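You operate a simulated robot arm through the tools that you are given. There is no shell and no other tool.

You run a simulated two-armed robot. Do the job below in one go: nothing can be reset, and whatever is moved stays where it is left.

JOB
Blow the dust off roller 62 from the spares drawer at the nozzle; put it on the orange mat.
Fine: air on for it and off again; shut the drawer; the other rollers stay.
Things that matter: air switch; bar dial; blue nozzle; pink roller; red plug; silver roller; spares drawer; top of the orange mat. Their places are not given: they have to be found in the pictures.

Only the result counts: the job must be done as asked and must still hold three seconds after the hand-in. Knocking over, shifting, dropping, spilling or breaking anything else fails it.

ROBOT AND FRAMES
Two 7-joint arms with fingered hands on one trunk that stands fixed in place. Base frame: the origin is at the foot of the trunk, x ahead of it, y to its left, z up. Lengths are in mm, angles in rad, forces in N, time in s.
The left shoulder is at [50, 214, 869], the right one opposite. With the tool pointing down near the work surface each hand reaches from about 420 to 900 mm from the base axis, measured 20 degrees to its own side. Payload 3 kg a hand.
Tool frame (each hand has its own): the origin (TCP) lies between the finger pads and is the grasp point; the fingertips stand 26 mm ahead of it; z points along the fingers, y is the line along which they close. The gripper opens to 132 mm; its body begins 73 mm behind the TCP. The gripper is a hand of 3 fingers: y runs from the thumb to the fingers, the wrist lies at [0, 0, -229] in the tool frame, and closing takes about 1.5 s.
Orientation is told as [roll, pitch, yaw] about the base's x, y, z axes, in that order, counted from this pose: with the fingers straight down and closing along the base's y, the tool's x points along the base's -x, its y along +y and its z along -z.

CONTROLS
- The arms move only by the tool play_rows. It takes "left_motion", "right_motion" or both (then of equal length, played together; a hand with none holds still); each is a list of rows, each a list of 3 entries, a list of its own where there are three numbers: the shift along the tool's x, y, z in mm, then the turn, a rotation vector about the tool's x, y, z in rad, then the finger opening in mm, from 0 to 132. In form: [[[tx, ty, tz], [rx, ry, rz], gripper], ...]. A call has 1 to 20 rows; each row is the pose to reach, as a shift and turn from the pose commanded when the call began, along the tool's axes at that moment. Rows are played at 5 a second. More than 50 mm and 0.15 rad between two rows, or a gripper value outside its range, and nothing of the call is played. Where a pose cannot be reached the arm comes as near as it can. A force on the tool above 40 N (or 10 N above the force at the start of the call, whichever is more), or a blocked arm, ends the call early, and 0.2 s more pass. The fingers move at their own pace (about 72 mm/s each) and stop on an object; they squeeze with about 22 N. The grip force told is the motor's: it shows also when the fingers shut on nothing. Time passes only in rows, and 0.2 s behind the last, so rows that repeat a pose let the fingers close. The reply holds the time, the measured pose of the TCP, the force on the tool along the base axes, the opening and the grip force, in the units named above and with some noise, with the torque about the TCP (base axes, N m) and any sound that the robot's microphone picked up.
- Cameras (640 x 400 px; columns grow to the right, rows downward): "scene" is now at [32.4, -20.2, 1499.7]; the picture's right is [-0.23, -0.97, 0.00], its down [-0.63, 0.15, -0.76] and it looks along [0.74, -0.18, -0.65] (base axes); focal length 318 px, centre (320, 200). "left" rides on the left gripper at [-62, 3, -92] in its tool frame; the picture's right is [-0.05, -1.00, 0.00], its down [0.83, -0.04, -0.56] and it looks along [0.55, -0.03, 0.83] (tool axes); focal length 230 px, centre (320, 200). "right" rides on the right gripper at [62, 3, -92] in its tool frame; the picture's right is [-0.05, 1.00, 0.00], its down [-0.83, -0.04, -0.56] and it looks along [-0.55, -0.03, 0.83] (tool axes); focal length 230 px, centre (320, 200).
- snapshot(camera): a new picture of that camera. No time passes.
- grasp_type(shape, hand): the hand has 3 fingers and takes this shape, open, in about a second: jaw (thumb against the fingers, like two jaws); tri (thumb and two fingers); tip (a fingertip pinch); poke (one finger out to press); point (the index stretched); flat (the hand flat); cup (the hand cupped); fist (a fist). The gripper value then closes the fingers along that shape, each until it touches; the sizes above hold for jaw. It gives what a move gives, with no picture.
- turn_head(pan, tilt): turns the head with the scene camera to pan (to the left, within 1.501 rad either way) and tilt (down, from -0.506 to 1.204), counted from straight ahead of the robot. It gives what a move gives.
- locate(camera, pixels): for up to 12 pixels [column, row] of the newest picture of that camera ("zoom" is the newest enlarged one), the place [x, y, z] in the base frame of the surface seen there, good to about 2 mm. No time passes.
- enlarge(camera, box): a new picture of the part [left, top, right, bottom] of that camera's present view, enlarged. No time passes.
- finish_job(): hands the job in; it is judged then, once.

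Unless the task says otherwise, let go and move clear before handing in.

The tools are called after "Call:" as name(argument=value, ...) on one line, values as JSON. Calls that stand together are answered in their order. play_rows: Moves the arms, as the interface text tells. Its arguments: {"type":"object","properties":{"left_motion":{"type":"array","items":{"type":"array"}},"right_motion":{"type":"array","items":{"type":"array"}}},"required":[]} The other tools are called the same way: grasp_type (shape, hand) gives the hand a shape; turn_head (pan, tilt) turns the head that bears the scene camera; snapshot (camera) takes a picture; locate (camera, pixels) gives the place of the surface under pixels of a picture; enlarge (camera, box) takes an enlarged picture of a part of a camera's view; finish_job () hands the job in.

At the start:

```text
time_s: 0.0
left_tcp_pos: [526.9, 77.7, 1188.0]
left_orientation: [-0.001, -0.002, -0.222]
left_ft_force: [-0.3, 0.8, 1.3]
left_torque: [0.0, 0.02, -0.01]
left_opening: 132.0
left_grasp_force: 0.0
left_shape: jaw
right_tcp_pos: [454.8, -278.6, 1190.2]
right_orientation: [-0.002, 0.002, -0.222]
right_ft_force: [-0.6, 0.7, 0.3]
right_torque: [0.02, -0.02, 0.01]
right_opening: 131.9
right_grasp_force: 0.0
right_shape: jaw
head pan, tilt (commanded): [-0.236, 0.709]
```

scene: 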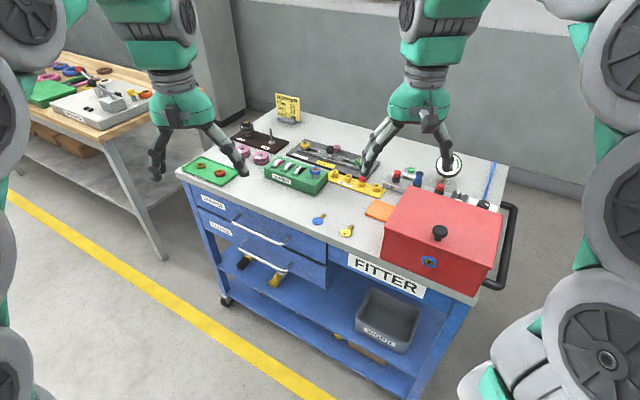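
right: 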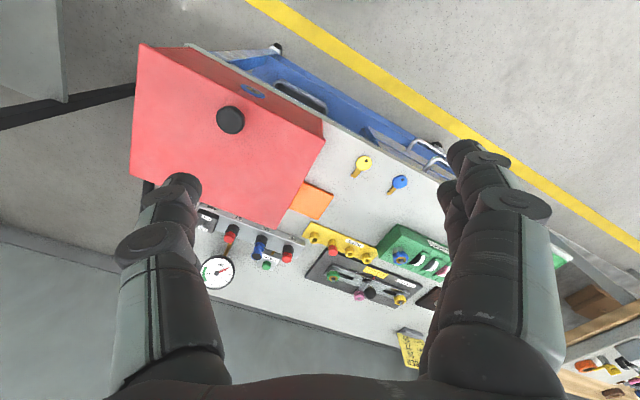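
left: 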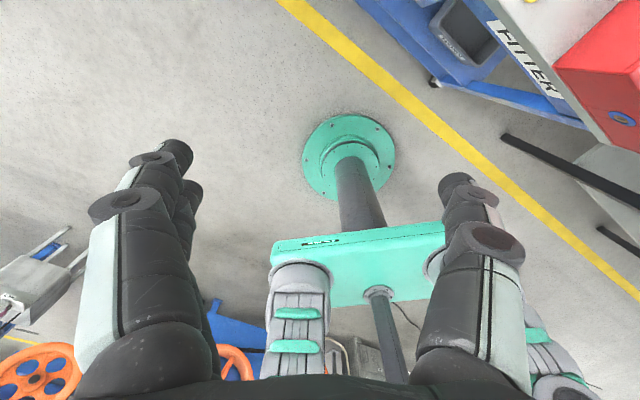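

The scene shows a blue cart with two drawers at left (pixels ~(215,205) and (220,230)), an orange mat near (380,210), and an air manifold near (430,180). I'll enlarge these areas to read labels.

Call:
enlarge(camera="scene", box=[170, 170, 350, 290])

Call:
enlarge(camera="scene", box=[350, 140, 520, 250])

Call:
enlarge(camera="scene", box=[220, 80, 390, 200])

```text
3.33 times, centred on (260, 230) of scene
```

zoom: 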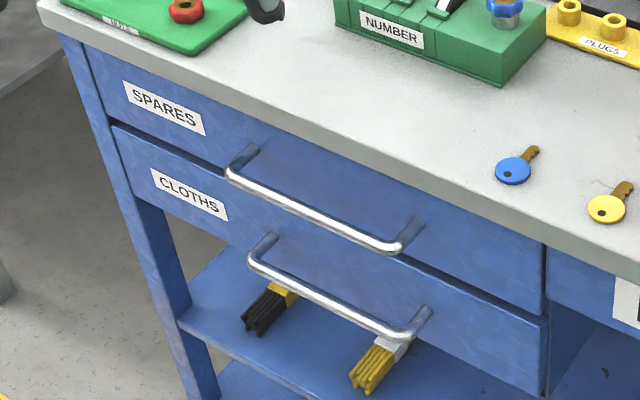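

```text
3.64 times, centred on (435, 195) of scene
```

zoom: 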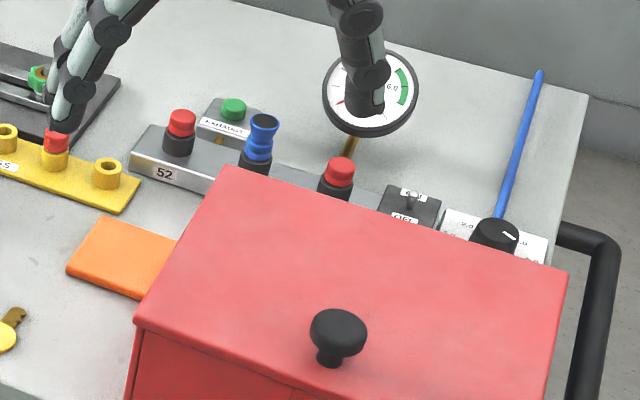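

```text
3.33 times, centred on (305, 140) of scene
```

zoom: 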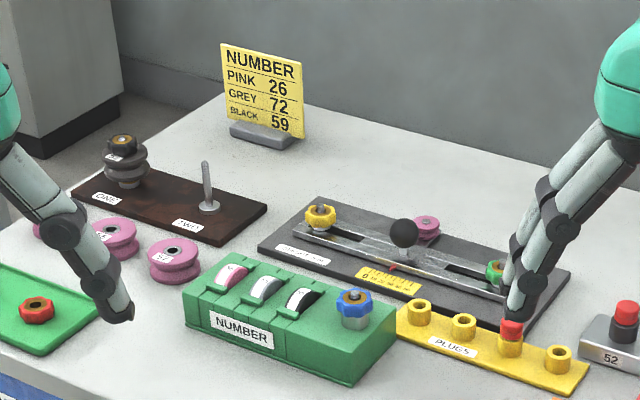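

The labels read SPARES (upper drawer) and CLOTHS (lower drawer). I'll locate key points: drawer handle, mat, manifold, gauge, dial.

Call:
enlarge(camera="scene", box=[170, 170, 350, 290])

Call:
locate(camera="zoom", pixels=[[237, 175], [315, 215], [390, 248], [257, 150], [415, 225], [110, 105], [545, 270], [100, 45], [540, 210], [165, 108], [260, 265], [405, 338]])

Call:
locate(camera="scene", pixels=[[380, 210], [370, 212], [391, 179], [419, 179], [440, 187], [460, 195], [483, 204], [412, 170], [448, 165], [440, 232], [394, 191], [470, 160]])

```text
3.33 times, centred on (260, 230) of scene
```

zoom: 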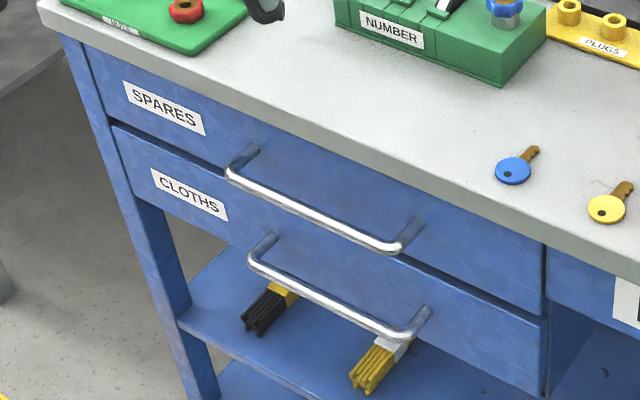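

```text
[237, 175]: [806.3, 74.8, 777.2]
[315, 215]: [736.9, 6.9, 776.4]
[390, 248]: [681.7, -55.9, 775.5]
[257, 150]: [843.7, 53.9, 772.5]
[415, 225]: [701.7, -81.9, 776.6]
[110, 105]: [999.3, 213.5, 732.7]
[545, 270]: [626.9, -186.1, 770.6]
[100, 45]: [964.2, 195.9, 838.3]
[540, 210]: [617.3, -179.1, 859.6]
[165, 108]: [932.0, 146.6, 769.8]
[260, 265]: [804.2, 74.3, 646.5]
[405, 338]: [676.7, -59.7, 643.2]
```

```text
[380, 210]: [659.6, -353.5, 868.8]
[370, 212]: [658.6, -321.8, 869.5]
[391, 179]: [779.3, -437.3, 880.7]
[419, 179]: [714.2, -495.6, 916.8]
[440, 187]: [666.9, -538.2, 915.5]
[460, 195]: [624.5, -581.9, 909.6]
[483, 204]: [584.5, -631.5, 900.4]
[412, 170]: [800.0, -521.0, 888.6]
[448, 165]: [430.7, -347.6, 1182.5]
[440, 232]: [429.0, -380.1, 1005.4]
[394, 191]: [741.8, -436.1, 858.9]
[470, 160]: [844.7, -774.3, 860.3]
```

The cart is turned about 45°; the handle bar runs from (806,75,777) to (682,-56,776). I'll enlarge the right camera view for the manifold, and check the scene's other regions.

Call:
enlarge(camera="right", box=[190, 190, 330, 290])

Call:
enlarge(camera="right", box=[290, 220, 450, 320])

Call:
enlarge(camera="scene", box=[395, 160, 515, 235])

```text
4.00 times, centred on (260, 240) of right
```

zoom: 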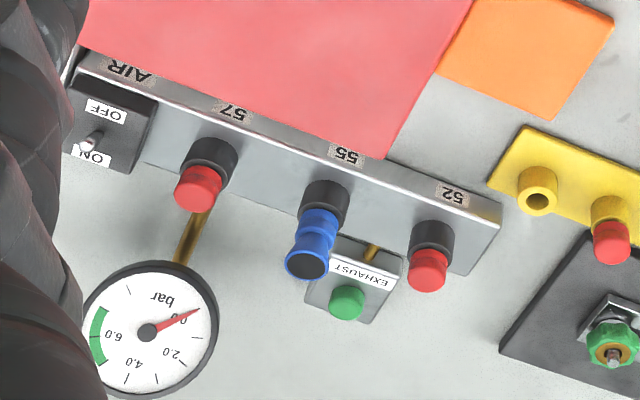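

```text
4.00 times, centred on (370, 270) of right
```

zoom: 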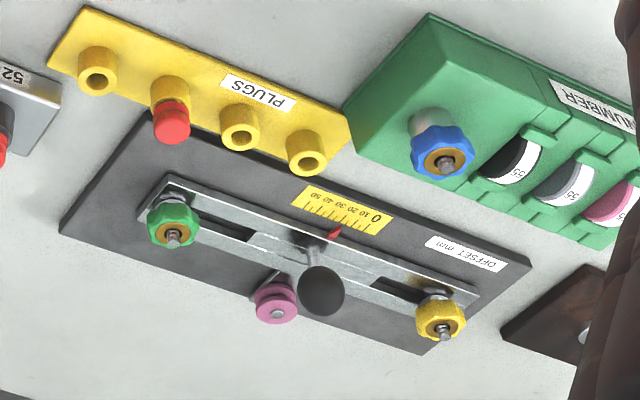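

```text
5.33 times, centred on (455, 198) of scene
```

zoom: 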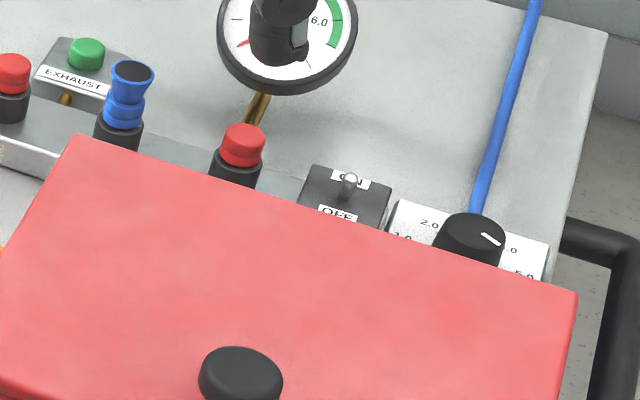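

The right view shows outlets 52, 55, 57 on the air manifold (red plugs on 52 and 57, blue nozzle on 55), the switch OFF and the gauge at 0. I'll move the right hand for a better look at the manifold, and move the left hand out of the scene view.

Call:
play_rows(right_motion=[[[-22, -36, 5], [0, 0, 0], 132], [[-44, -72, 10], [0, 0, 0], 132], [[-66, -108, 15], [0, 0, 0], 132], [[-88, -144, 20], [0, 0, 0], 132], [[-110, -180, 25], [0, 0, 0], 132], [[-132, -216, 30], [0, 0, 0], 132], [[-154, -252, 35], [0, 0, 0], 132], [[-173, -289, 40], [0, 0, 0], 132]], left_motion=[[[17, 18, 0], [0, 0, 0], 132], [[34, 36, 0], [0, 0, 0], 132], [[51, 54, 0], [0, 0, 0], 132], [[68, 72, 0], [0, 0, 0], 132], [[85, 90, 0], [0, 0, 0], 132], [[102, 108, 0], [0, 0, 0], 132], [[119, 126, 0], [0, 0, 0], 132], [[135, 144, 0], [0, 0, 0], 132]])

Call:
snapshot(camera="right")

Call:
snapshot(camera="scene")

```text
time_s: 1.8
left_tcp_pos: [426.6, 249.8, 1188.4]
left_orientation: [-0.001, 0.0, -0.222]
left_ft_force: [-0.8, 0.7, -0.1]
left_torque: [-0.05, -0.02, 0.0]
left_opening: 132.0
left_grasp_force: 0.1
left_shape: jaw
right_tcp_pos: [560.2, -601.5, 1153.0]
right_orientation: [0.0, -0.001, -0.219]
right_ft_force: [0.3, 0.0, 0.3]
right_torque: [-0.02, 0.02, 0.0]
right_opening: 131.9
right_grasp_force: 0.0
right_shape: jaw
head pan, tilt (commanded): [-0.236, 0.709]
```

```text
taken
```

right: 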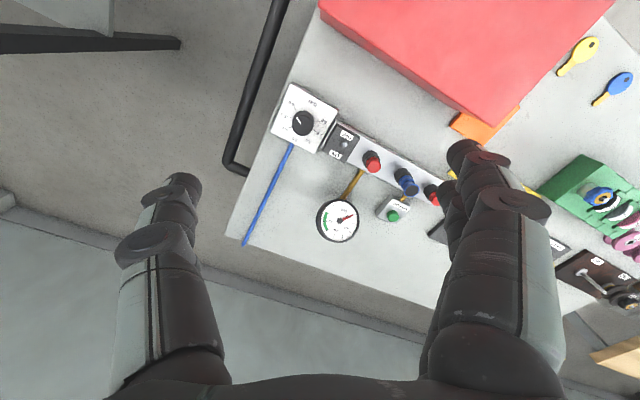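

```text
taken
```

scene: 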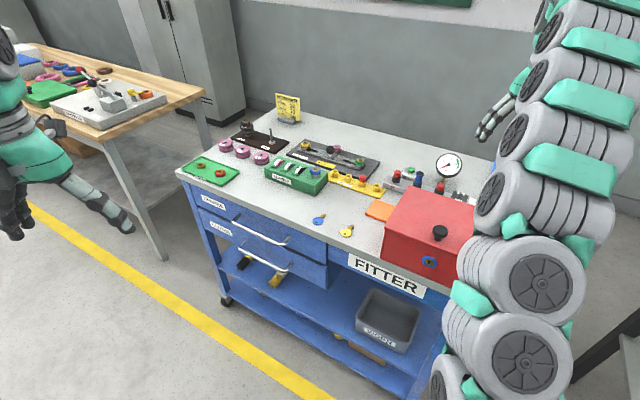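

Call:
enlarge(camera="right", box=[260, 70, 460, 250])

Call:
locate(camera="right", pixels=[[303, 123], [344, 143], [372, 162], [406, 180], [431, 193], [391, 216], [338, 221], [308, 105], [470, 125], [320, 10], [345, 48], [480, 130]])

Call:
enlarge(camera="scene", box=[360, 140, 500, 230])

Call:
enlarge(camera="scene", box=[180, 90, 400, 220])

```text
2.22 times, centred on (360, 160) of right
```

zoom: 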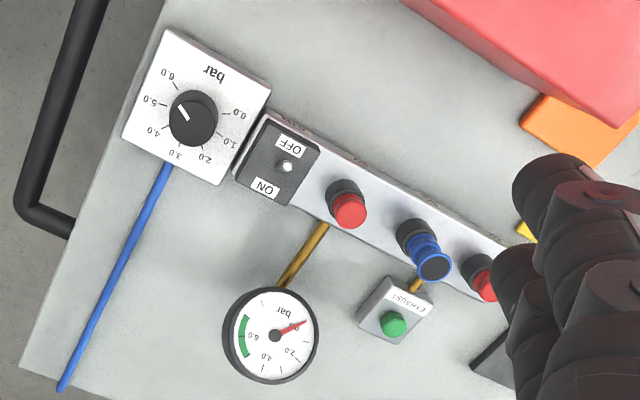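

```text
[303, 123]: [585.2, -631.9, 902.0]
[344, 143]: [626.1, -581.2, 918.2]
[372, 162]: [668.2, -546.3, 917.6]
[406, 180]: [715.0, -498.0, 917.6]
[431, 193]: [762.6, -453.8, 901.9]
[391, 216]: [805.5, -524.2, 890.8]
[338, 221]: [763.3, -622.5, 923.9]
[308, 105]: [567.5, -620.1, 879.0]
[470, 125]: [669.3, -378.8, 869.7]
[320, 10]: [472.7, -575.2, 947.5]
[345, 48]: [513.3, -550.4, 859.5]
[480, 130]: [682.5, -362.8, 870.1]
```

```text
4.44 times, centred on (430, 185) of scene
```

zoom: 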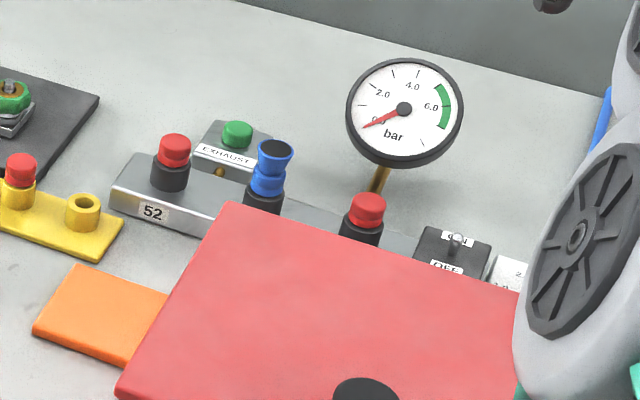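

```text
2.91 times, centred on (290, 155) of scene
```

zoom: 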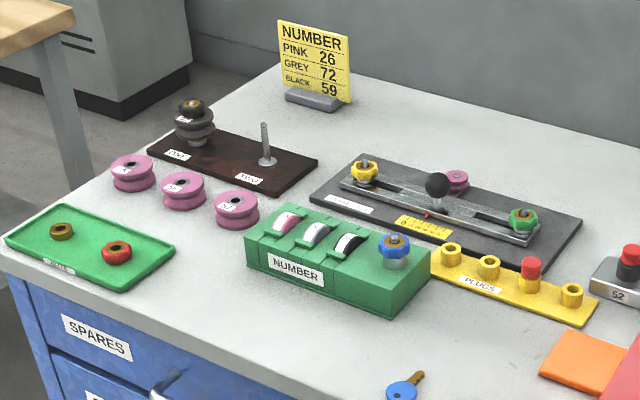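

Gauge reads 0 with a green zone around 6; the dial pointer is near 5. I'll zoom further on dial and gauge.

Call:
enlarge(camera="right", box=[265, 75, 355, 165])

Call:
enlarge(camera="right", box=[305, 190, 370, 250])

Call:
enlarge(camera="scene", box=[425, 145, 475, 185])

Call:
enlarge(camera="scene", box=[370, 165, 430, 220])

```text
4.44 times, centred on (310, 120) of right
```

zoom: 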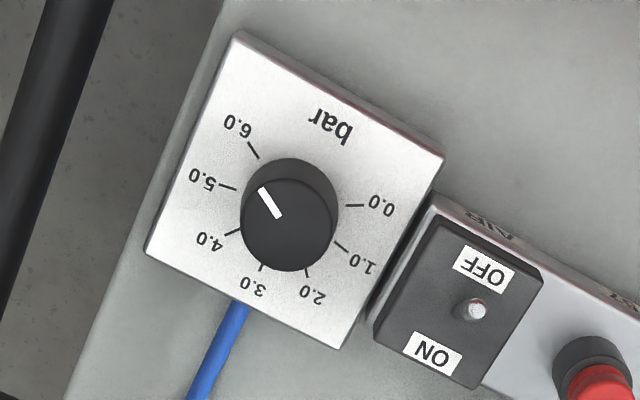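

```text
6.67 times, centred on (338, 220) of right
```

zoom: 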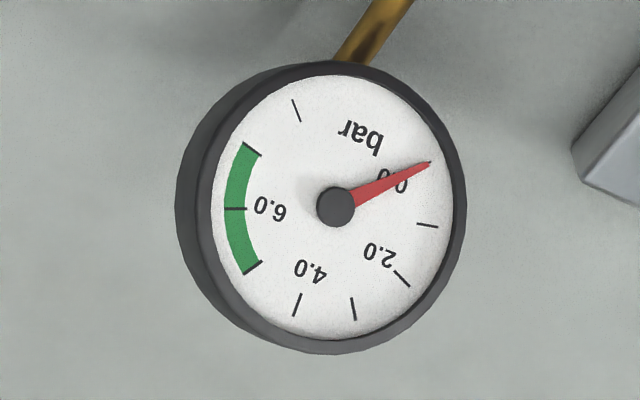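

```text
10.00 times, centred on (450, 165) of scene
```

zoom: 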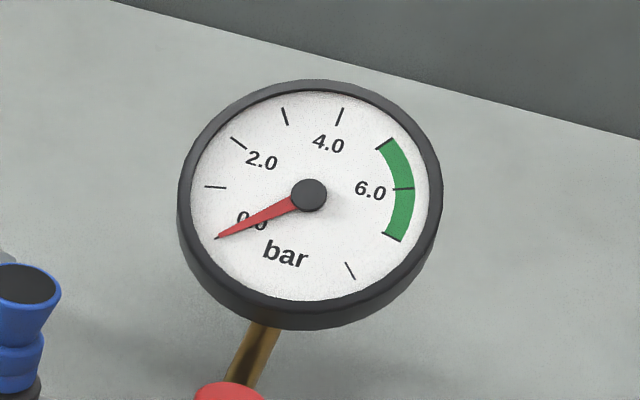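

```text
7.27 times, centred on (400, 192) of scene
```

zoom: 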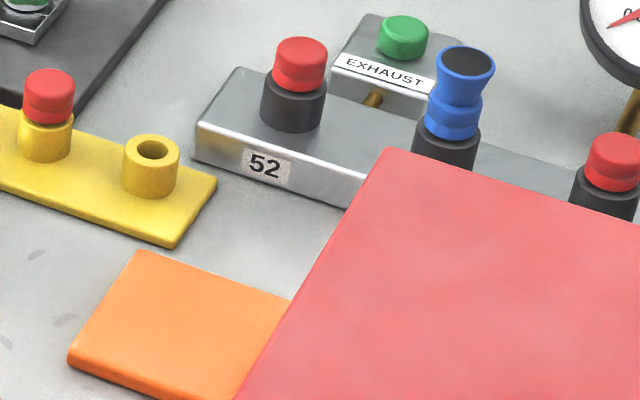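

The gauge's green band is 5–7 bar, and the dial pointer lies parallel to the 6.0 tick, so pressure is likely right already. Next I bring the left hand in front of the spares drawer, yawed so its x axis lies along the handle bar.

Call:
play_rows(left_motion=[[[-17.6, -2.4, 26], [0, 0, -0.129], 100], [[-35.2, -4.9, 52], [0, 0, -0.258], 60], [[-52.8, -7.3, 78], [0, 0, -0.387], 40], [[-70.4, -9.8, 104], [0, 0, -0.516], 36], [[-88, -12.2, 130], [0, 0, -0.645], 36], [[-105.5, -14.6, 156], [0, 0, -0.774], 36], [[-123, -17, 182], [0, 0, -0.903], 36], [[-140.7, -19.5, 208], [0, 0, -1.032], 36]])

Call:
snapshot(camera="left")

Call:
snapshot(camera="scene")

```text
time_s: 3.6
left_tcp_pos: [562.1, 198.9, 978.1]
left_orientation: [0.0, -0.001, 0.814]
left_ft_force: [0.0, 0.4, -0.1]
left_torque: [-0.02, 0.03, -0.01]
left_opening: 36.4
left_grasp_force: 0.1
left_shape: jaw
right_tcp_pos: [559.4, -601.3, 1153.7]
right_orientation: [0.0, 0.001, -0.222]
right_ft_force: [-0.2, -0.2, -0.1]
right_torque: [0.0, 0.0, -0.01]
right_opening: 131.8
right_grasp_force: 0.1
right_shape: jaw
head pan, tilt (commanded): [-0.236, 0.709]
```

```text
taken
```

left: 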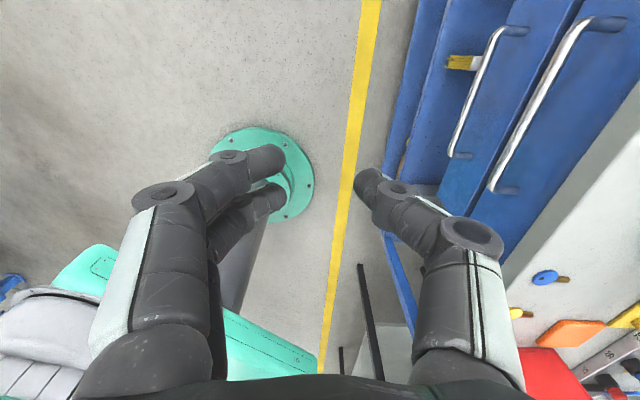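

```text
taken
```

scene: 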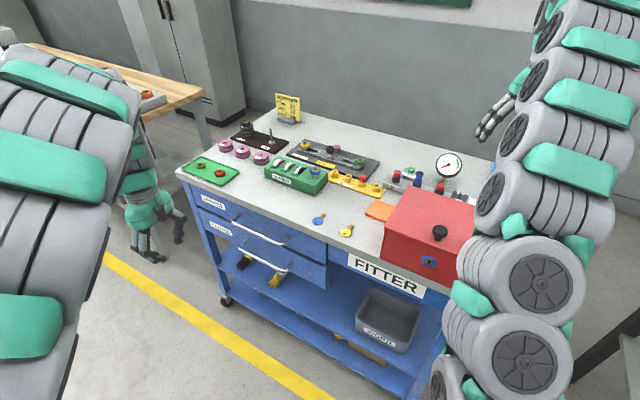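

The left camera shows the spares handle (bar from ~(570,45) to (493,185)). I'll locate the bar and face more exactly from here.

Call:
locate(camera="left", pixels=[[570, 42], [545, 83], [520, 130], [500, 168], [605, 20], [505, 190], [560, 130], [600, 70], [530, 190], [480, 90], [505, 30], [450, 152]])

Call:
enlarge(camera="left", box=[430, 0, 640, 220])

```text
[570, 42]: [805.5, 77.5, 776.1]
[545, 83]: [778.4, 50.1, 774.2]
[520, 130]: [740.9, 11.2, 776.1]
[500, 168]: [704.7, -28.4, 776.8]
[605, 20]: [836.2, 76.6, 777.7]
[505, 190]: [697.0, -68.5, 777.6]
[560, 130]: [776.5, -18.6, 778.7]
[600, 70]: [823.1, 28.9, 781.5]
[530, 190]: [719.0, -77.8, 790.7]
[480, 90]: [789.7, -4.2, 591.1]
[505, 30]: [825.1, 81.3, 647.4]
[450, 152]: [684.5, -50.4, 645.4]
```

```text
1.82 times, centred on (535, 110) of left
```

zoom: 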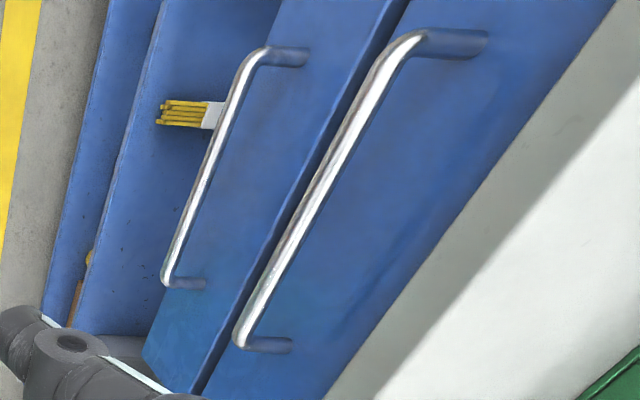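

The bar axis is about 534 mm along the into-cart direction at z≈772, with the face about 41 mm behind it. I move the left hand to a pre-grasp 90 mm off the bar, tilted 60° toward the cart.

Call:
play_rows(left_motion=[[[1.4, -22, 19.4], [0.131, 0, 0], 36], [[2.8, -44, 38.8], [0.262, 0, 0], 36], [[4.3, -66, 58.2], [0.393, 0, 0], 36], [[5.7, -88, 77.6], [0.524, 0, 0], 36], [[7.1, -110, 97], [0.654, 0, 0], 36], [[8.5, -132, 116.3], [0.785, 0, 0], 36], [[10, -154, 135.7], [0.916, 0, 0], 36], [[11.4, -176.1, 155.1], [1.047, 0, 0], 36], [[11.4, -176.1, 155.1], [1.047, 0, 0], 36]])

Call:
snapshot(camera="left")

Call:
snapshot(camera="scene")

```text
time_s: 5.6
left_tcp_pos: [675.9, 91.6, 824.5]
left_orientation: [-0.938, -0.03, 0.847]
left_ft_force: [0.2, 0.6, -0.1]
left_torque: [0.0, -0.02, -0.01]
left_opening: 36.5
left_grasp_force: 0.0
left_shape: jaw
left hand out of reach, approached as far as the arm can: row 7, 8
right_tcp_pos: [559.4, -600.6, 1152.7]
right_orientation: [0.001, -0.001, -0.223]
right_ft_force: [-0.3, 0.0, 0.2]
right_torque: [0.02, 0.0, 0.01]
right_opening: 132.1
right_grasp_force: 0.0
right_shape: jaw
head pan, tilt (commanded): [-0.236, 0.709]
```

```text
taken
```

left: 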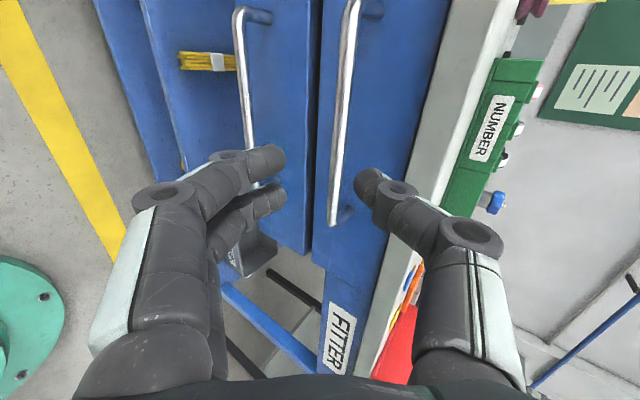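

```text
taken
```

scene: 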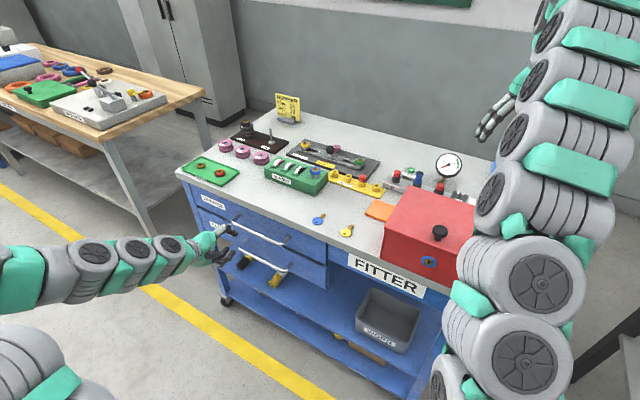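

The arm cannot tilt the full 60° (stopped at roll −0.94). I'll lessen the tilt to about 40° and re-aim at the bar.

Call:
play_rows(left_motion=[[[0, -10, 4.5], [-0.116, 0, 0], 32], [[0.1, -21, 9], [-0.232, 0, 0], 32], [[0.2, -32, 13.7], [-0.347, 0, 0], 32], [[0.2, -32, 13.7], [-0.347, 0, 0], 32], [[0.2, -32, 13.7], [-0.347, 0, 0], 32]])

```text
time_s: 6.8
left_tcp_pos: [698.3, 49.2, 845.1]
left_orientation: [-0.699, -0.001, 0.811]
left_ft_force: [1.0, -0.2, -0.2]
left_torque: [-0.03, 0.01, 0.0]
left_opening: 32.0
left_grasp_force: 0.0
left_shape: jaw
right_tcp_pos: [558.3, -601.4, 1153.4]
right_orientation: [-0.001, 0.001, -0.222]
right_ft_force: [0.3, 0.9, 0.4]
right_torque: [-0.01, -0.01, -0.01]
right_opening: 131.9
right_grasp_force: 0.0
right_shape: jaw
head pan, tilt (commanded): [-0.236, 0.709]
```

Orientation is now good (roll −0.70, yaw 0.81). I advance toward the bar, then look.

Call:
play_rows(left_motion=[[[0, 0, 25], [0, 0, 0], 32], [[0, 0, 50], [0, 0, 0], 32], [[0, 0, 50], [0, 0, 0], 32]])

Call:
snapshot(camera="left")

Call:
enlarge(camera="scene", box=[170, 180, 350, 290])

```text
time_s: 7.6
left_tcp_pos: [724.9, 26.6, 808.1]
left_orientation: [-0.701, 0.001, 0.812]
left_ft_force: [-0.4, -0.2, 0.2]
left_torque: [0.01, -0.03, 0.01]
left_opening: 32.0
left_grasp_force: 0.1
left_shape: jaw
right_tcp_pos: [559.8, -602.3, 1152.3]
right_orientation: [-0.001, 0.0, -0.22]
right_ft_force: [-0.1, 0.4, -0.8]
right_torque: [0.0, -0.04, -0.03]
right_opening: 132.1
right_grasp_force: 0.1
right_shape: jaw
head pan, tilt (commanded): [-0.236, 0.709]
```

```text
taken
```

left: 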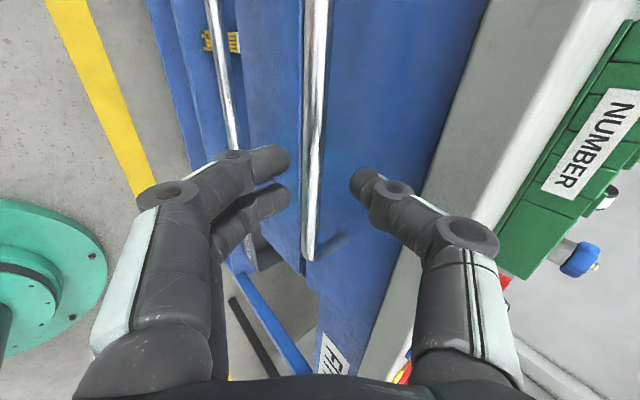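

```text
3.56 times, centred on (260, 235) of scene
```

zoom: 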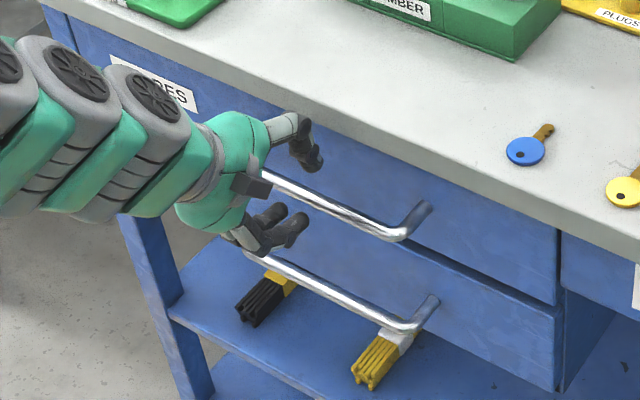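

The bar (column ~313) lies between fingers (288) and thumb (352) in the left image, nicely in line. I advance the remaining 30 mm and close.

Call:
play_rows(left_motion=[[[0, 0, 15], [0, 0, 0], 32], [[0, 0, 30], [0, 0, 0], 32], [[0, 0, 30], [0, 0, 0], 32]])

Call:
snapshot(camera="left")

```text
time_s: 8.4
left_tcp_pos: [737.3, 12.1, 783.8]
left_orientation: [-0.699, -0.001, 0.813]
left_ft_force: [0.0, 0.6, 0.1]
left_torque: [0.01, 0.0, -0.02]
left_opening: 32.3
left_grasp_force: 0.0
left_shape: jaw
right_tcp_pos: [559.3, -600.0, 1152.8]
right_orientation: [0.001, 0.0, -0.222]
right_ft_force: [0.9, -0.3, -0.4]
right_torque: [-0.02, -0.03, 0.0]
right_opening: 131.8
right_grasp_force: 0.1
right_shape: jaw
head pan, tilt (commanded): [-0.236, 0.709]
```

```text
taken
```

left: 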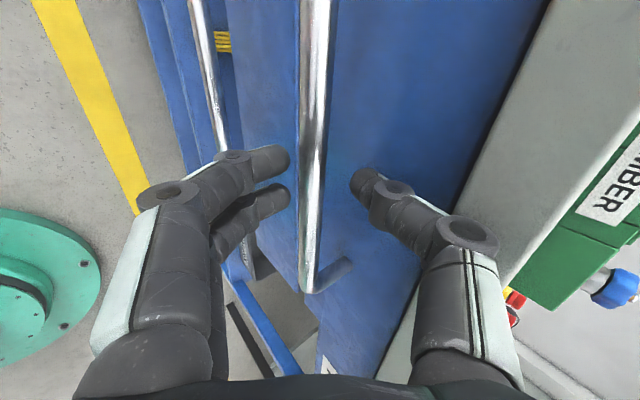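

The bar passes between the fingertips with no contact force. Now I close the fingers on it.

Call:
play_rows(left_motion=[[[0, 0, 0], [0, 0, 0], 15], [[0, 0, 0], [0, 0, 0], 0], [[0, 0, 0], [0, 0, 0], 0], [[0, 0, 0], [0, 0, 0], 0], [[0, 0, 0], [0, 0, 0], 0]])

Call:
snapshot(camera="left")

```text
time_s: 9.6
left_tcp_pos: [738.6, 12.8, 783.8]
left_orientation: [-0.701, 0.0, 0.811]
left_ft_force: [1.6, -0.8, -6.1]
left_torque: [0.02, 0.02, 0.0]
left_opening: 8.2
left_grasp_force: 22.1
left_shape: jaw
right_tcp_pos: [558.6, -600.6, 1153.5]
right_orientation: [-0.001, 0.002, -0.222]
right_ft_force: [-0.1, -0.3, 0.6]
right_torque: [-0.02, -0.03, -0.04]
right_opening: 132.1
right_grasp_force: 0.0
right_shape: jaw
head pan, tilt (commanded): [-0.236, 0.709]
```

```text
taken
```

left: 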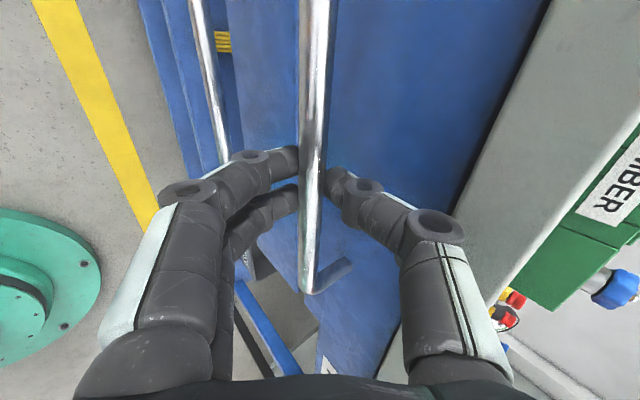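

The bar is gripped (opening 8.2, 22 N). I pull outward 100 mm along the drawer's direction.

Call:
play_rows(left_motion=[[[0, 7.7, -6.4], [0, 0, 0], 0], [[0, 15.3, -12.9], [0, 0, 0], 0], [[0, 30.6, -25.8], [0, 0, 0], 0], [[0, 45.9, -38.6], [0, 0, 0], 0], [[0, 61.2, -51.5], [0, 0, 0], 0], [[0, 76.5, -64.4], [0, 0, 0], 0], [[0, 76.5, -64.4], [0, 0, 0], 0]])

Call:
snapshot(camera="scene")

```text
time_s: 11.2
left_tcp_pos: [666.1, 82.9, 783.5]
left_orientation: [-0.7, 0.0, 0.812]
left_ft_force: [1.3, 0.8, -3.1]
left_torque: [0.06, 0.02, 0.04]
left_opening: 8.1
left_grasp_force: 21.8
left_shape: jaw
right_tcp_pos: [559.8, -600.8, 1153.8]
right_orientation: [-0.001, 0.001, -0.221]
right_ft_force: [-0.1, -1.1, -0.1]
right_torque: [0.0, 0.01, 0.0]
right_opening: 131.8
right_grasp_force: 0.0
right_shape: jaw
head pan, tilt (commanded): [-0.236, 0.709]
```

```text
taken
```

scene: 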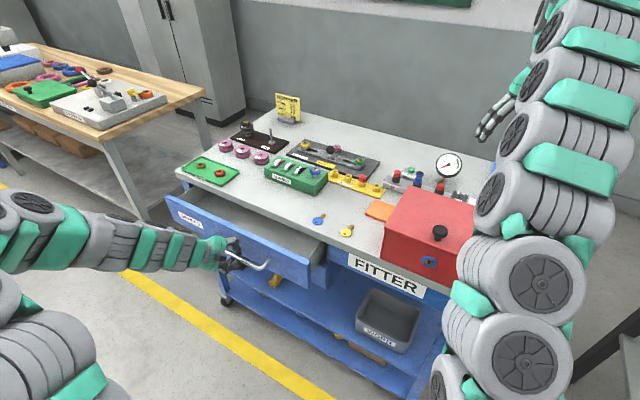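

The drawer opened about 100 mm smoothly. I continue pulling.

Call:
play_rows(left_motion=[[[0, 15.3, -12.9], [0, 0, 0], 0], [[0, 30.6, -25.8], [0, 0, 0], 0], [[0, 45.9, -38.6], [0, 0, 0], 0], [[0, 61.2, -51.5], [0, 0, 0], 0], [[0, 76.5, -64.4], [0, 0, 0], 0], [[0, 91.8, -77.3], [0, 0, 0], 0], [[0, 91.8, -77.3], [0, 0, 0], 0]])

Call:
snapshot(camera="scene")

```text
time_s: 12.8
left_tcp_pos: [576.3, 166.4, 785.6]
left_orientation: [-0.701, -0.003, 0.812]
left_ft_force: [12.2, 13.2, -11.7]
left_torque: [0.32, -0.12, 0.1]
left_opening: 7.2
left_grasp_force: 22.3
left_shape: jaw
right_tcp_pos: [559.6, -599.7, 1152.5]
right_orientation: [-0.001, 0.002, -0.22]
right_ft_force: [0.2, -0.3, 0.3]
right_torque: [0.02, 0.04, -0.01]
right_opening: 132.0
right_grasp_force: 0.0
right_shape: jaw
head pan, tilt (commanded): [-0.236, 0.709]
```

```text
taken
```

scene: 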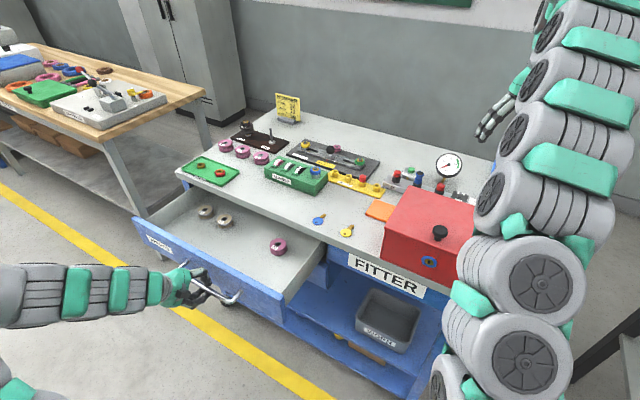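

The drawer is now about 220 mm open; rollers are visible inside at (205,211), (224,220) and (278,246). I zoom to read their numbers.

Call:
enlarge(camera="scene", box=[180, 195, 300, 270])

Call:
enlarge(camera="scene", box=[195, 200, 240, 230])

Call:
enlarge(camera="scene", box=[260, 232, 296, 260])

Call:
locate(camera="scene", pixels=[[205, 211], [224, 220], [278, 246], [250, 240], [200, 230], [300, 270], [210, 240], [270, 280], [322, 243], [200, 190]])

```text
5.33 times, centred on (240, 232) of scene
```

zoom: 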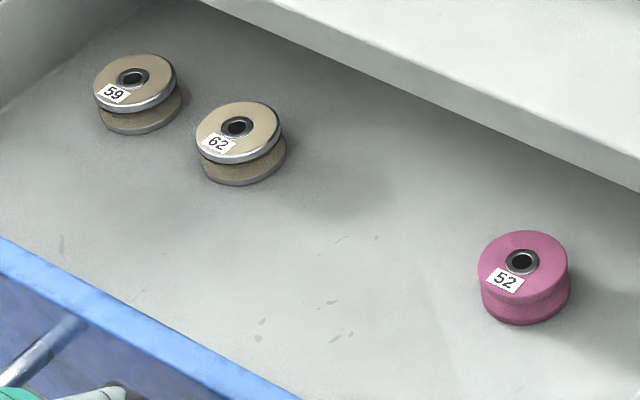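

```text
13.33 times, centred on (218, 215) of scene
```

zoom: 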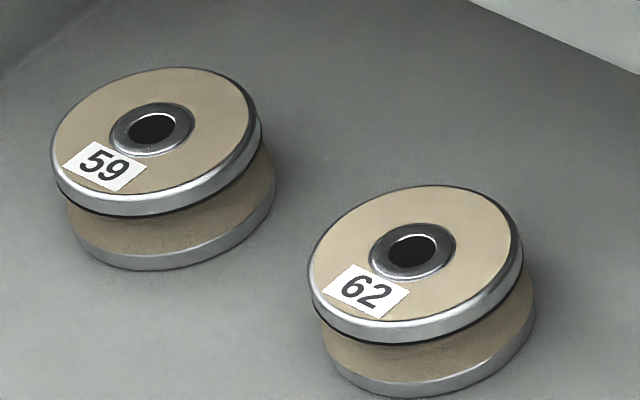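

```text
14.29 times, centred on (278, 246) of scene
```

zoom: 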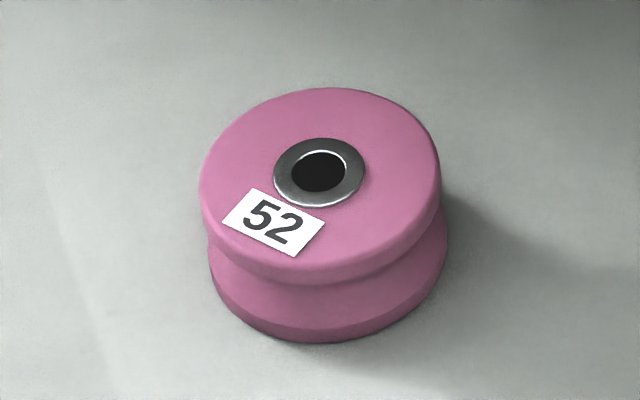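

```text
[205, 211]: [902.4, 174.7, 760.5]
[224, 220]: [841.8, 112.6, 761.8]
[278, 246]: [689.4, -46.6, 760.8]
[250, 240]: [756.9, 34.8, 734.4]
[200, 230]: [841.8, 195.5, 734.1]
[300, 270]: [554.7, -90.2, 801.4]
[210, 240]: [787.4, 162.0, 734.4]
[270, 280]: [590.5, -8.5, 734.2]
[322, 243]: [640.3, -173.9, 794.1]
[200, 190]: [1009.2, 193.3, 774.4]
```

Roller 62 (silver/tan, dusty) is at about (842,113,762), still close to the table edge, so I want the drawer further out. I continue pulling with a small sideways correction to relieve the 18 N lateral friction.

Call:
play_rows(left_motion=[[[-3, 0, 0], [0, 0, 0], 0], [[-3.5, 11.5, -9.7], [0, 0, 0], 0], [[-4, 23, -19.3], [0, 0, 0], 0], [[-4.5, 34.4, -29], [0, 0, 0], 0], [[-4.5, 34.4, -29], [0, 0, 0], 0]])

```text
time_s: 14.0
left_tcp_pos: [548.5, 198.6, 784.5]
left_orientation: [-0.702, 0.002, 0.808]
left_ft_force: [-14.8, -16.5, -0.7]
left_torque: [-0.26, 0.22, -0.13]
left_opening: 7.5
left_grasp_force: 21.9
left_shape: jaw
right_tcp_pos: [558.6, -601.5, 1153.8]
right_orientation: [-0.001, -0.002, -0.221]
right_ft_force: [1.1, -0.1, -0.4]
right_torque: [-0.01, -0.01, -0.03]
right_opening: 131.9
right_grasp_force: 0.0
right_shape: jaw
head pan, tilt (commanded): [-0.236, 0.709]
```

Drawer is ~265 mm open; the side force flipped sign, so I back the sideways offset off by 2 mm and pull another 40 mm.

Call:
play_rows(left_motion=[[[2, 0, 0], [0, 0, 0], 0], [[2, 11.5, -9.7], [0, 0, 0], 0], [[2, 23, -19.3], [0, 0, 0], 0], [[2, 30.6, -25.8], [0, 0, 0], 0], [[2, 30.6, -25.8], [0, 0, 0], 0]])

Call:
snapshot(camera="scene")

```text
time_s: 15.2
left_tcp_pos: [526.5, 222.3, 784.0]
left_orientation: [-0.701, 0.0, 0.812]
left_ft_force: [-13.7, -20.3, -8.3]
left_torque: [-0.24, 0.22, -0.17]
left_opening: 7.4
left_grasp_force: 22.0
left_shape: jaw
left hand out of reach, approached as far as the arm can: row 3, 4, 5
right_tcp_pos: [559.0, -601.5, 1153.4]
right_orientation: [0.0, 0.0, -0.222]
right_ft_force: [-0.4, -0.8, -0.5]
right_torque: [0.02, 0.03, -0.03]
right_opening: 132.0
right_grasp_force: 0.0
right_shape: jaw
head pan, tilt (commanded): [-0.236, 0.709]
```

```text
taken
```

scene: 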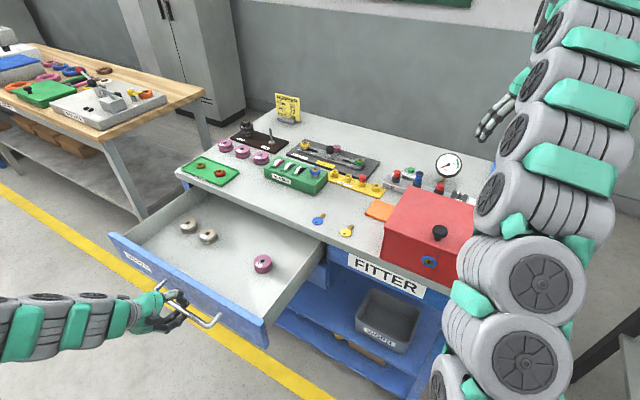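

The drawer is about 295 mm open (arm limit). I locate the rollers again.

Call:
locate(camera="scene", pixels=[[188, 226], [207, 236], [263, 264], [230, 250], [210, 205], [300, 262]])

Call:
enlarge(camera="scene", box=[170, 210, 290, 285])

```text
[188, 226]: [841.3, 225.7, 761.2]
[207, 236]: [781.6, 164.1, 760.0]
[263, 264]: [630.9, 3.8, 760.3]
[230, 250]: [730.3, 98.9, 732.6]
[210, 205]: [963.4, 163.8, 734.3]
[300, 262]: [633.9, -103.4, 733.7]
```

```text
5.33 times, centred on (230, 248) of scene
```

zoom: 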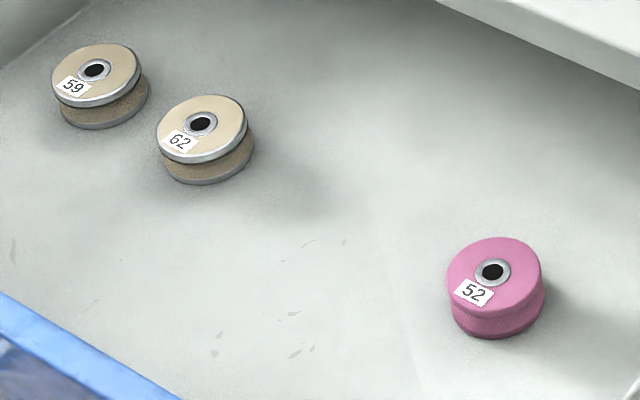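

Roller 62 now sits at (782,164,760), within the left arm's reach; the right hand would be at its limit there, so the left will bring it out. First I ease 10 mm back from the arm limit, then open the fingers.

Call:
play_rows(left_motion=[[[0, -7.6, 6.4], [0, 0, 0], 0], [[0, -7.6, 6.4], [0, 0, 0], 0], [[0, -7.6, 6.4], [0, 0, 0], 34], [[0, -7.6, 6.4], [0, 0, 0], 34], [[0, -7.6, 6.4], [0, 0, 0], 34]])

Call:
snapshot(camera="left")

```text
time_s: 16.4
left_tcp_pos: [532.6, 215.6, 785.2]
left_orientation: [-0.699, -0.002, 0.813]
left_ft_force: [-0.4, 0.5, 0.2]
left_torque: [0.02, 0.0, 0.0]
left_opening: 33.7
left_grasp_force: 0.1
left_shape: jaw
right_tcp_pos: [559.1, -602.1, 1154.0]
right_orientation: [-0.001, 0.0, -0.22]
right_ft_force: [0.1, 0.1, 0.0]
right_torque: [-0.01, 0.0, 0.02]
right_opening: 131.9
right_grasp_force: 0.0
right_shape: jaw
head pan, tilt (commanded): [-0.236, 0.709]
```

```text
taken
```

left: 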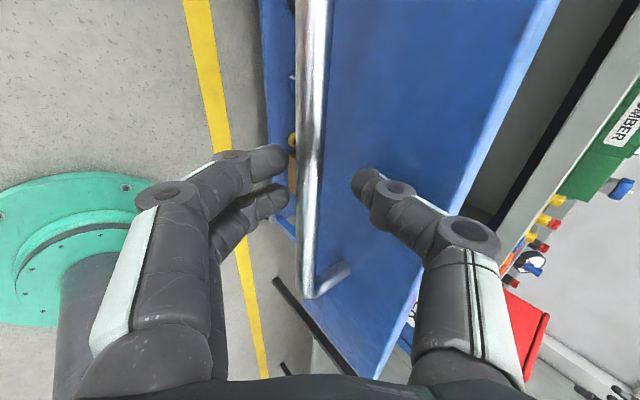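

The hand is open around the bar without shifting the drawer. I back off along the tool axis (with a small shift along the bar) and then lift clear.

Call:
play_rows(left_motion=[[[-10, 0, -13], [0, 0, 0], 34], [[-20, 0, -26], [0, 0, 0], 34], [[-25, 0, -38], [0, 0, 0], 34], [[-25, -16, -57], [0, 0, 0], 34], [[-25, -32, -76], [0, 0, 0], 34], [[-25, -48, -95], [0, 0, 0], 34], [[-25, -64, -114], [0, 0, 0], 34]])

Call:
snapshot(camera="scene")

```text
time_s: 18.0
left_tcp_pos: [530.5, 250.0, 912.7]
left_orientation: [-0.699, 0.0, 0.809]
left_ft_force: [0.2, 0.7, 0.0]
left_torque: [0.0, 0.02, 0.0]
left_opening: 33.5
left_grasp_force: 0.1
left_shape: jaw
right_tcp_pos: [559.3, -599.4, 1152.7]
right_orientation: [0.003, -0.001, -0.22]
right_ft_force: [-0.3, 0.0, 0.1]
right_torque: [0.0, -0.01, 0.04]
right_opening: 131.8
right_grasp_force: 0.0
right_shape: jaw
head pan, tilt (commanded): [-0.236, 0.709]
```

```text
taken
```

scene: 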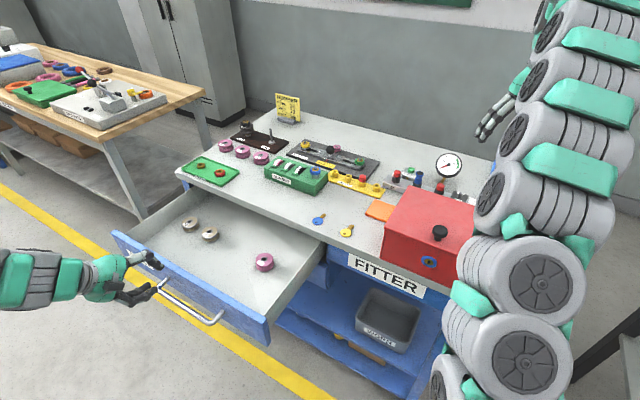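

The hand is clear and the drawer stands open. I measure roller 62's outline and the drawer's rims precisely.

Call:
enlarge(camera="scene", box=[180, 210, 240, 250])

Call:
locate(camera="scene", pixels=[[190, 224], [210, 233], [264, 261], [115, 234], [150, 262], [215, 298], [268, 322], [205, 197], [240, 212], [300, 232]])

```text
10.00 times, centred on (210, 230) of scene
```

zoom: 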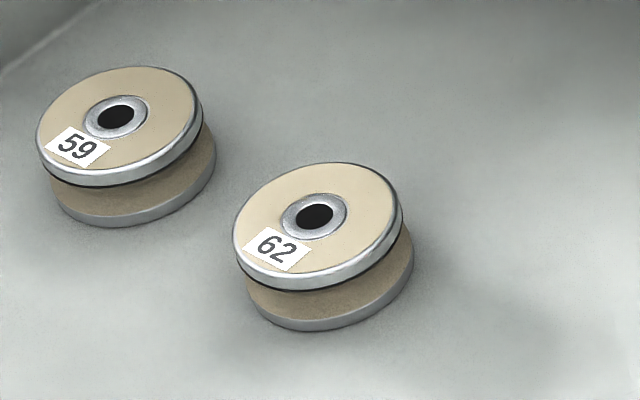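

```text
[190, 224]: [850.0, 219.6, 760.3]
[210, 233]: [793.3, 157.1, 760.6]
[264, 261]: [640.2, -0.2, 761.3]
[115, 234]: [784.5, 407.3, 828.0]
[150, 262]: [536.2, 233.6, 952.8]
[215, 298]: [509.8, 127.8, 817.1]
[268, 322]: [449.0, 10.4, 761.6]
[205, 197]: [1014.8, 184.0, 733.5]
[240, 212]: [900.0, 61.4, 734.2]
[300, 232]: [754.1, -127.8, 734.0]
```

Call:
locate(camera="zoom", pixels=[[340, 205], [270, 215], [240, 240], [390, 210], [335, 168], [310, 270], [285, 200], [360, 240], [215, 160], [120, 145]])

```text
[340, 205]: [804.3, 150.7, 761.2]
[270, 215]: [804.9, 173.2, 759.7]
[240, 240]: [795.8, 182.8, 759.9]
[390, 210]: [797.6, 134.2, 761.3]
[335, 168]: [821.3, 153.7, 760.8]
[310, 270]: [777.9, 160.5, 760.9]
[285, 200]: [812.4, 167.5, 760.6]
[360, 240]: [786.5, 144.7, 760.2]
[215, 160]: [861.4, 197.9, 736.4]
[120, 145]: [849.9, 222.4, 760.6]
```

Roller 62's centre comes out at about (798,158), radius ~25, top z≈761, floor 734. I straighten the left hand to point down and move above it, opening to 95.

Call:
play_rows(left_motion=[[[-16.8, -26.9, 25], [-0.1, 0, 0], 60], [[-33.6, -53.8, 50.1], [-0.2, 0, 0], 90], [[-50.4, -80.7, 75.1], [-0.3, 0, 0], 95], [[-67.2, -107.7, 100.2], [-0.4, 0, 0], 95], [[-84, -134.6, 125.2], [-0.5, 0, 0], 95], [[-100.8, -161.5, 150.3], [-0.6, 0, 0], 95], [[-117.6, -188.4, 175.3], [-0.7, 0, 0], 95], [[-117.6, -188.4, 175.3], [-0.7, 0, 0], 95]])

Call:
snapshot(camera="left")

Call:
snapshot(camera="scene")

```text
time_s: 19.8
left_tcp_pos: [801.9, 158.8, 899.6]
left_orientation: [0.001, -0.002, 0.812]
left_ft_force: [0.1, -0.3, 0.1]
left_torque: [0.0, -0.01, -0.02]
left_opening: 95.2
left_grasp_force: 0.1
left_shape: jaw
right_tcp_pos: [559.2, -601.1, 1152.7]
right_orientation: [-0.001, 0.002, -0.218]
right_ft_force: [0.5, 0.8, 0.7]
right_torque: [-0.01, 0.03, 0.01]
right_opening: 131.9
right_grasp_force: 0.1
right_shape: jaw
head pan, tilt (commanded): [-0.236, 0.709]
```

```text
taken
```

left: 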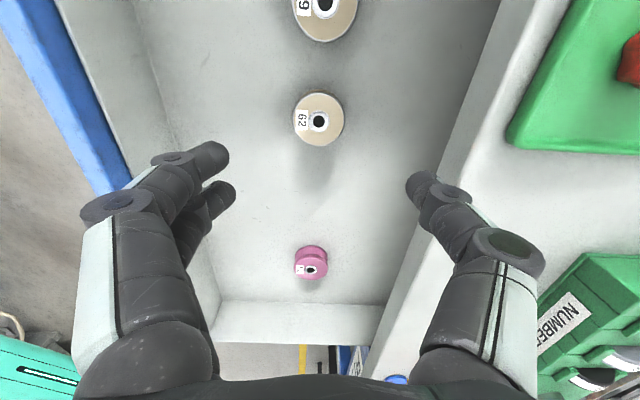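

```text
taken
```

scene: 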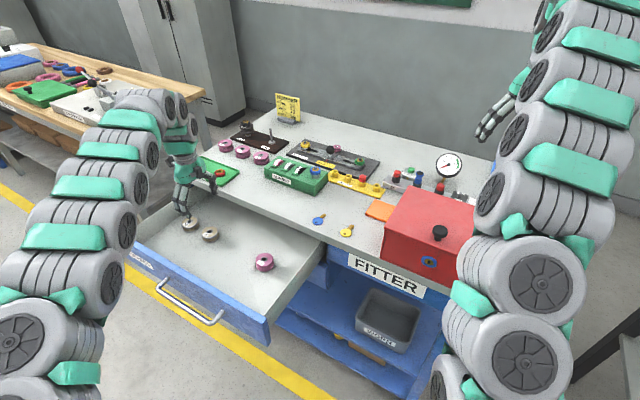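

In the left camera roller 62's hub is at (318,121). I locate it from here.

Call:
locate(camera="left", pixels=[[318, 96], [341, 120], [318, 145], [294, 120], [308, 108], [330, 135], [325, 36], [312, 268]])

Call:
enlarge(camera="left", box=[270, 70, 370, 170])

```text
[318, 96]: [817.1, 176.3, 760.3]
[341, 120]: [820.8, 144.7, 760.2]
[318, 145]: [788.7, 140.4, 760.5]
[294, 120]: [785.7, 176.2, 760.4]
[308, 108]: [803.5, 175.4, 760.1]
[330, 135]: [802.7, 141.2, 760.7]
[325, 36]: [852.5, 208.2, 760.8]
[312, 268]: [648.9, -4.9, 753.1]
```

```text
4.00 times, centred on (320, 120) of left
```

zoom: 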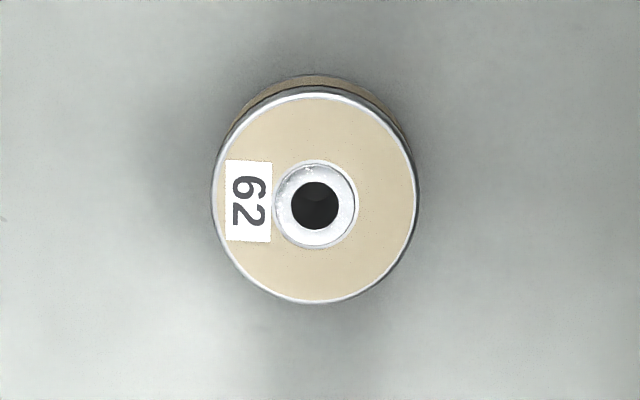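

The roller centre from here is ≈(803,159), matching the TCP (802,159). I descend to z≈768 around it.

Call:
play_rows(left_motion=[[[0, 0, 35], [0, 0, 0], 95], [[0, 0, 70], [0, 0, 0], 95], [[0, 0, 100], [0, 0, 0], 95], [[0, 0, 120], [0, 0, 0], 95], [[0, 0, 132], [0, 0, 0], 95], [[0, 0, 132], [0, 0, 0], 95]])

Call:
snapshot(camera="left")

```text
time_s: 21.2
left_tcp_pos: [796.6, 158.7, 768.7]
left_orientation: [0.0, 0.0, 0.812]
left_ft_force: [-0.5, 0.2, 0.3]
left_torque: [0.0, -0.02, 0.03]
left_opening: 95.2
left_grasp_force: 0.0
left_shape: jaw
right_tcp_pos: [558.6, -601.1, 1153.8]
right_orientation: [0.0, 0.001, -0.222]
right_ft_force: [-0.5, -0.1, 0.0]
right_torque: [-0.01, 0.0, 0.04]
right_opening: 132.1
right_grasp_force: 0.1
right_shape: jaw
head pan, tilt (commanded): [-0.236, 0.709]
```

```text
taken
```

left: 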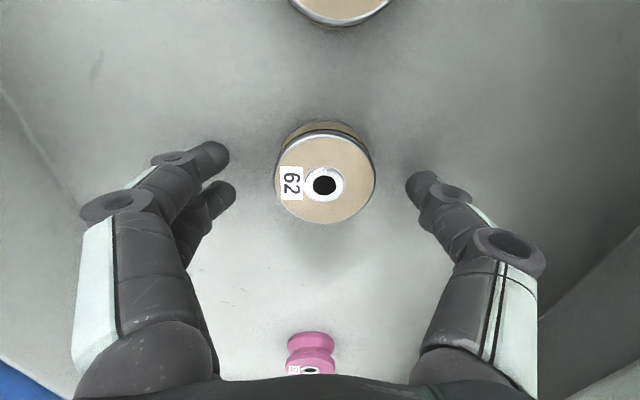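

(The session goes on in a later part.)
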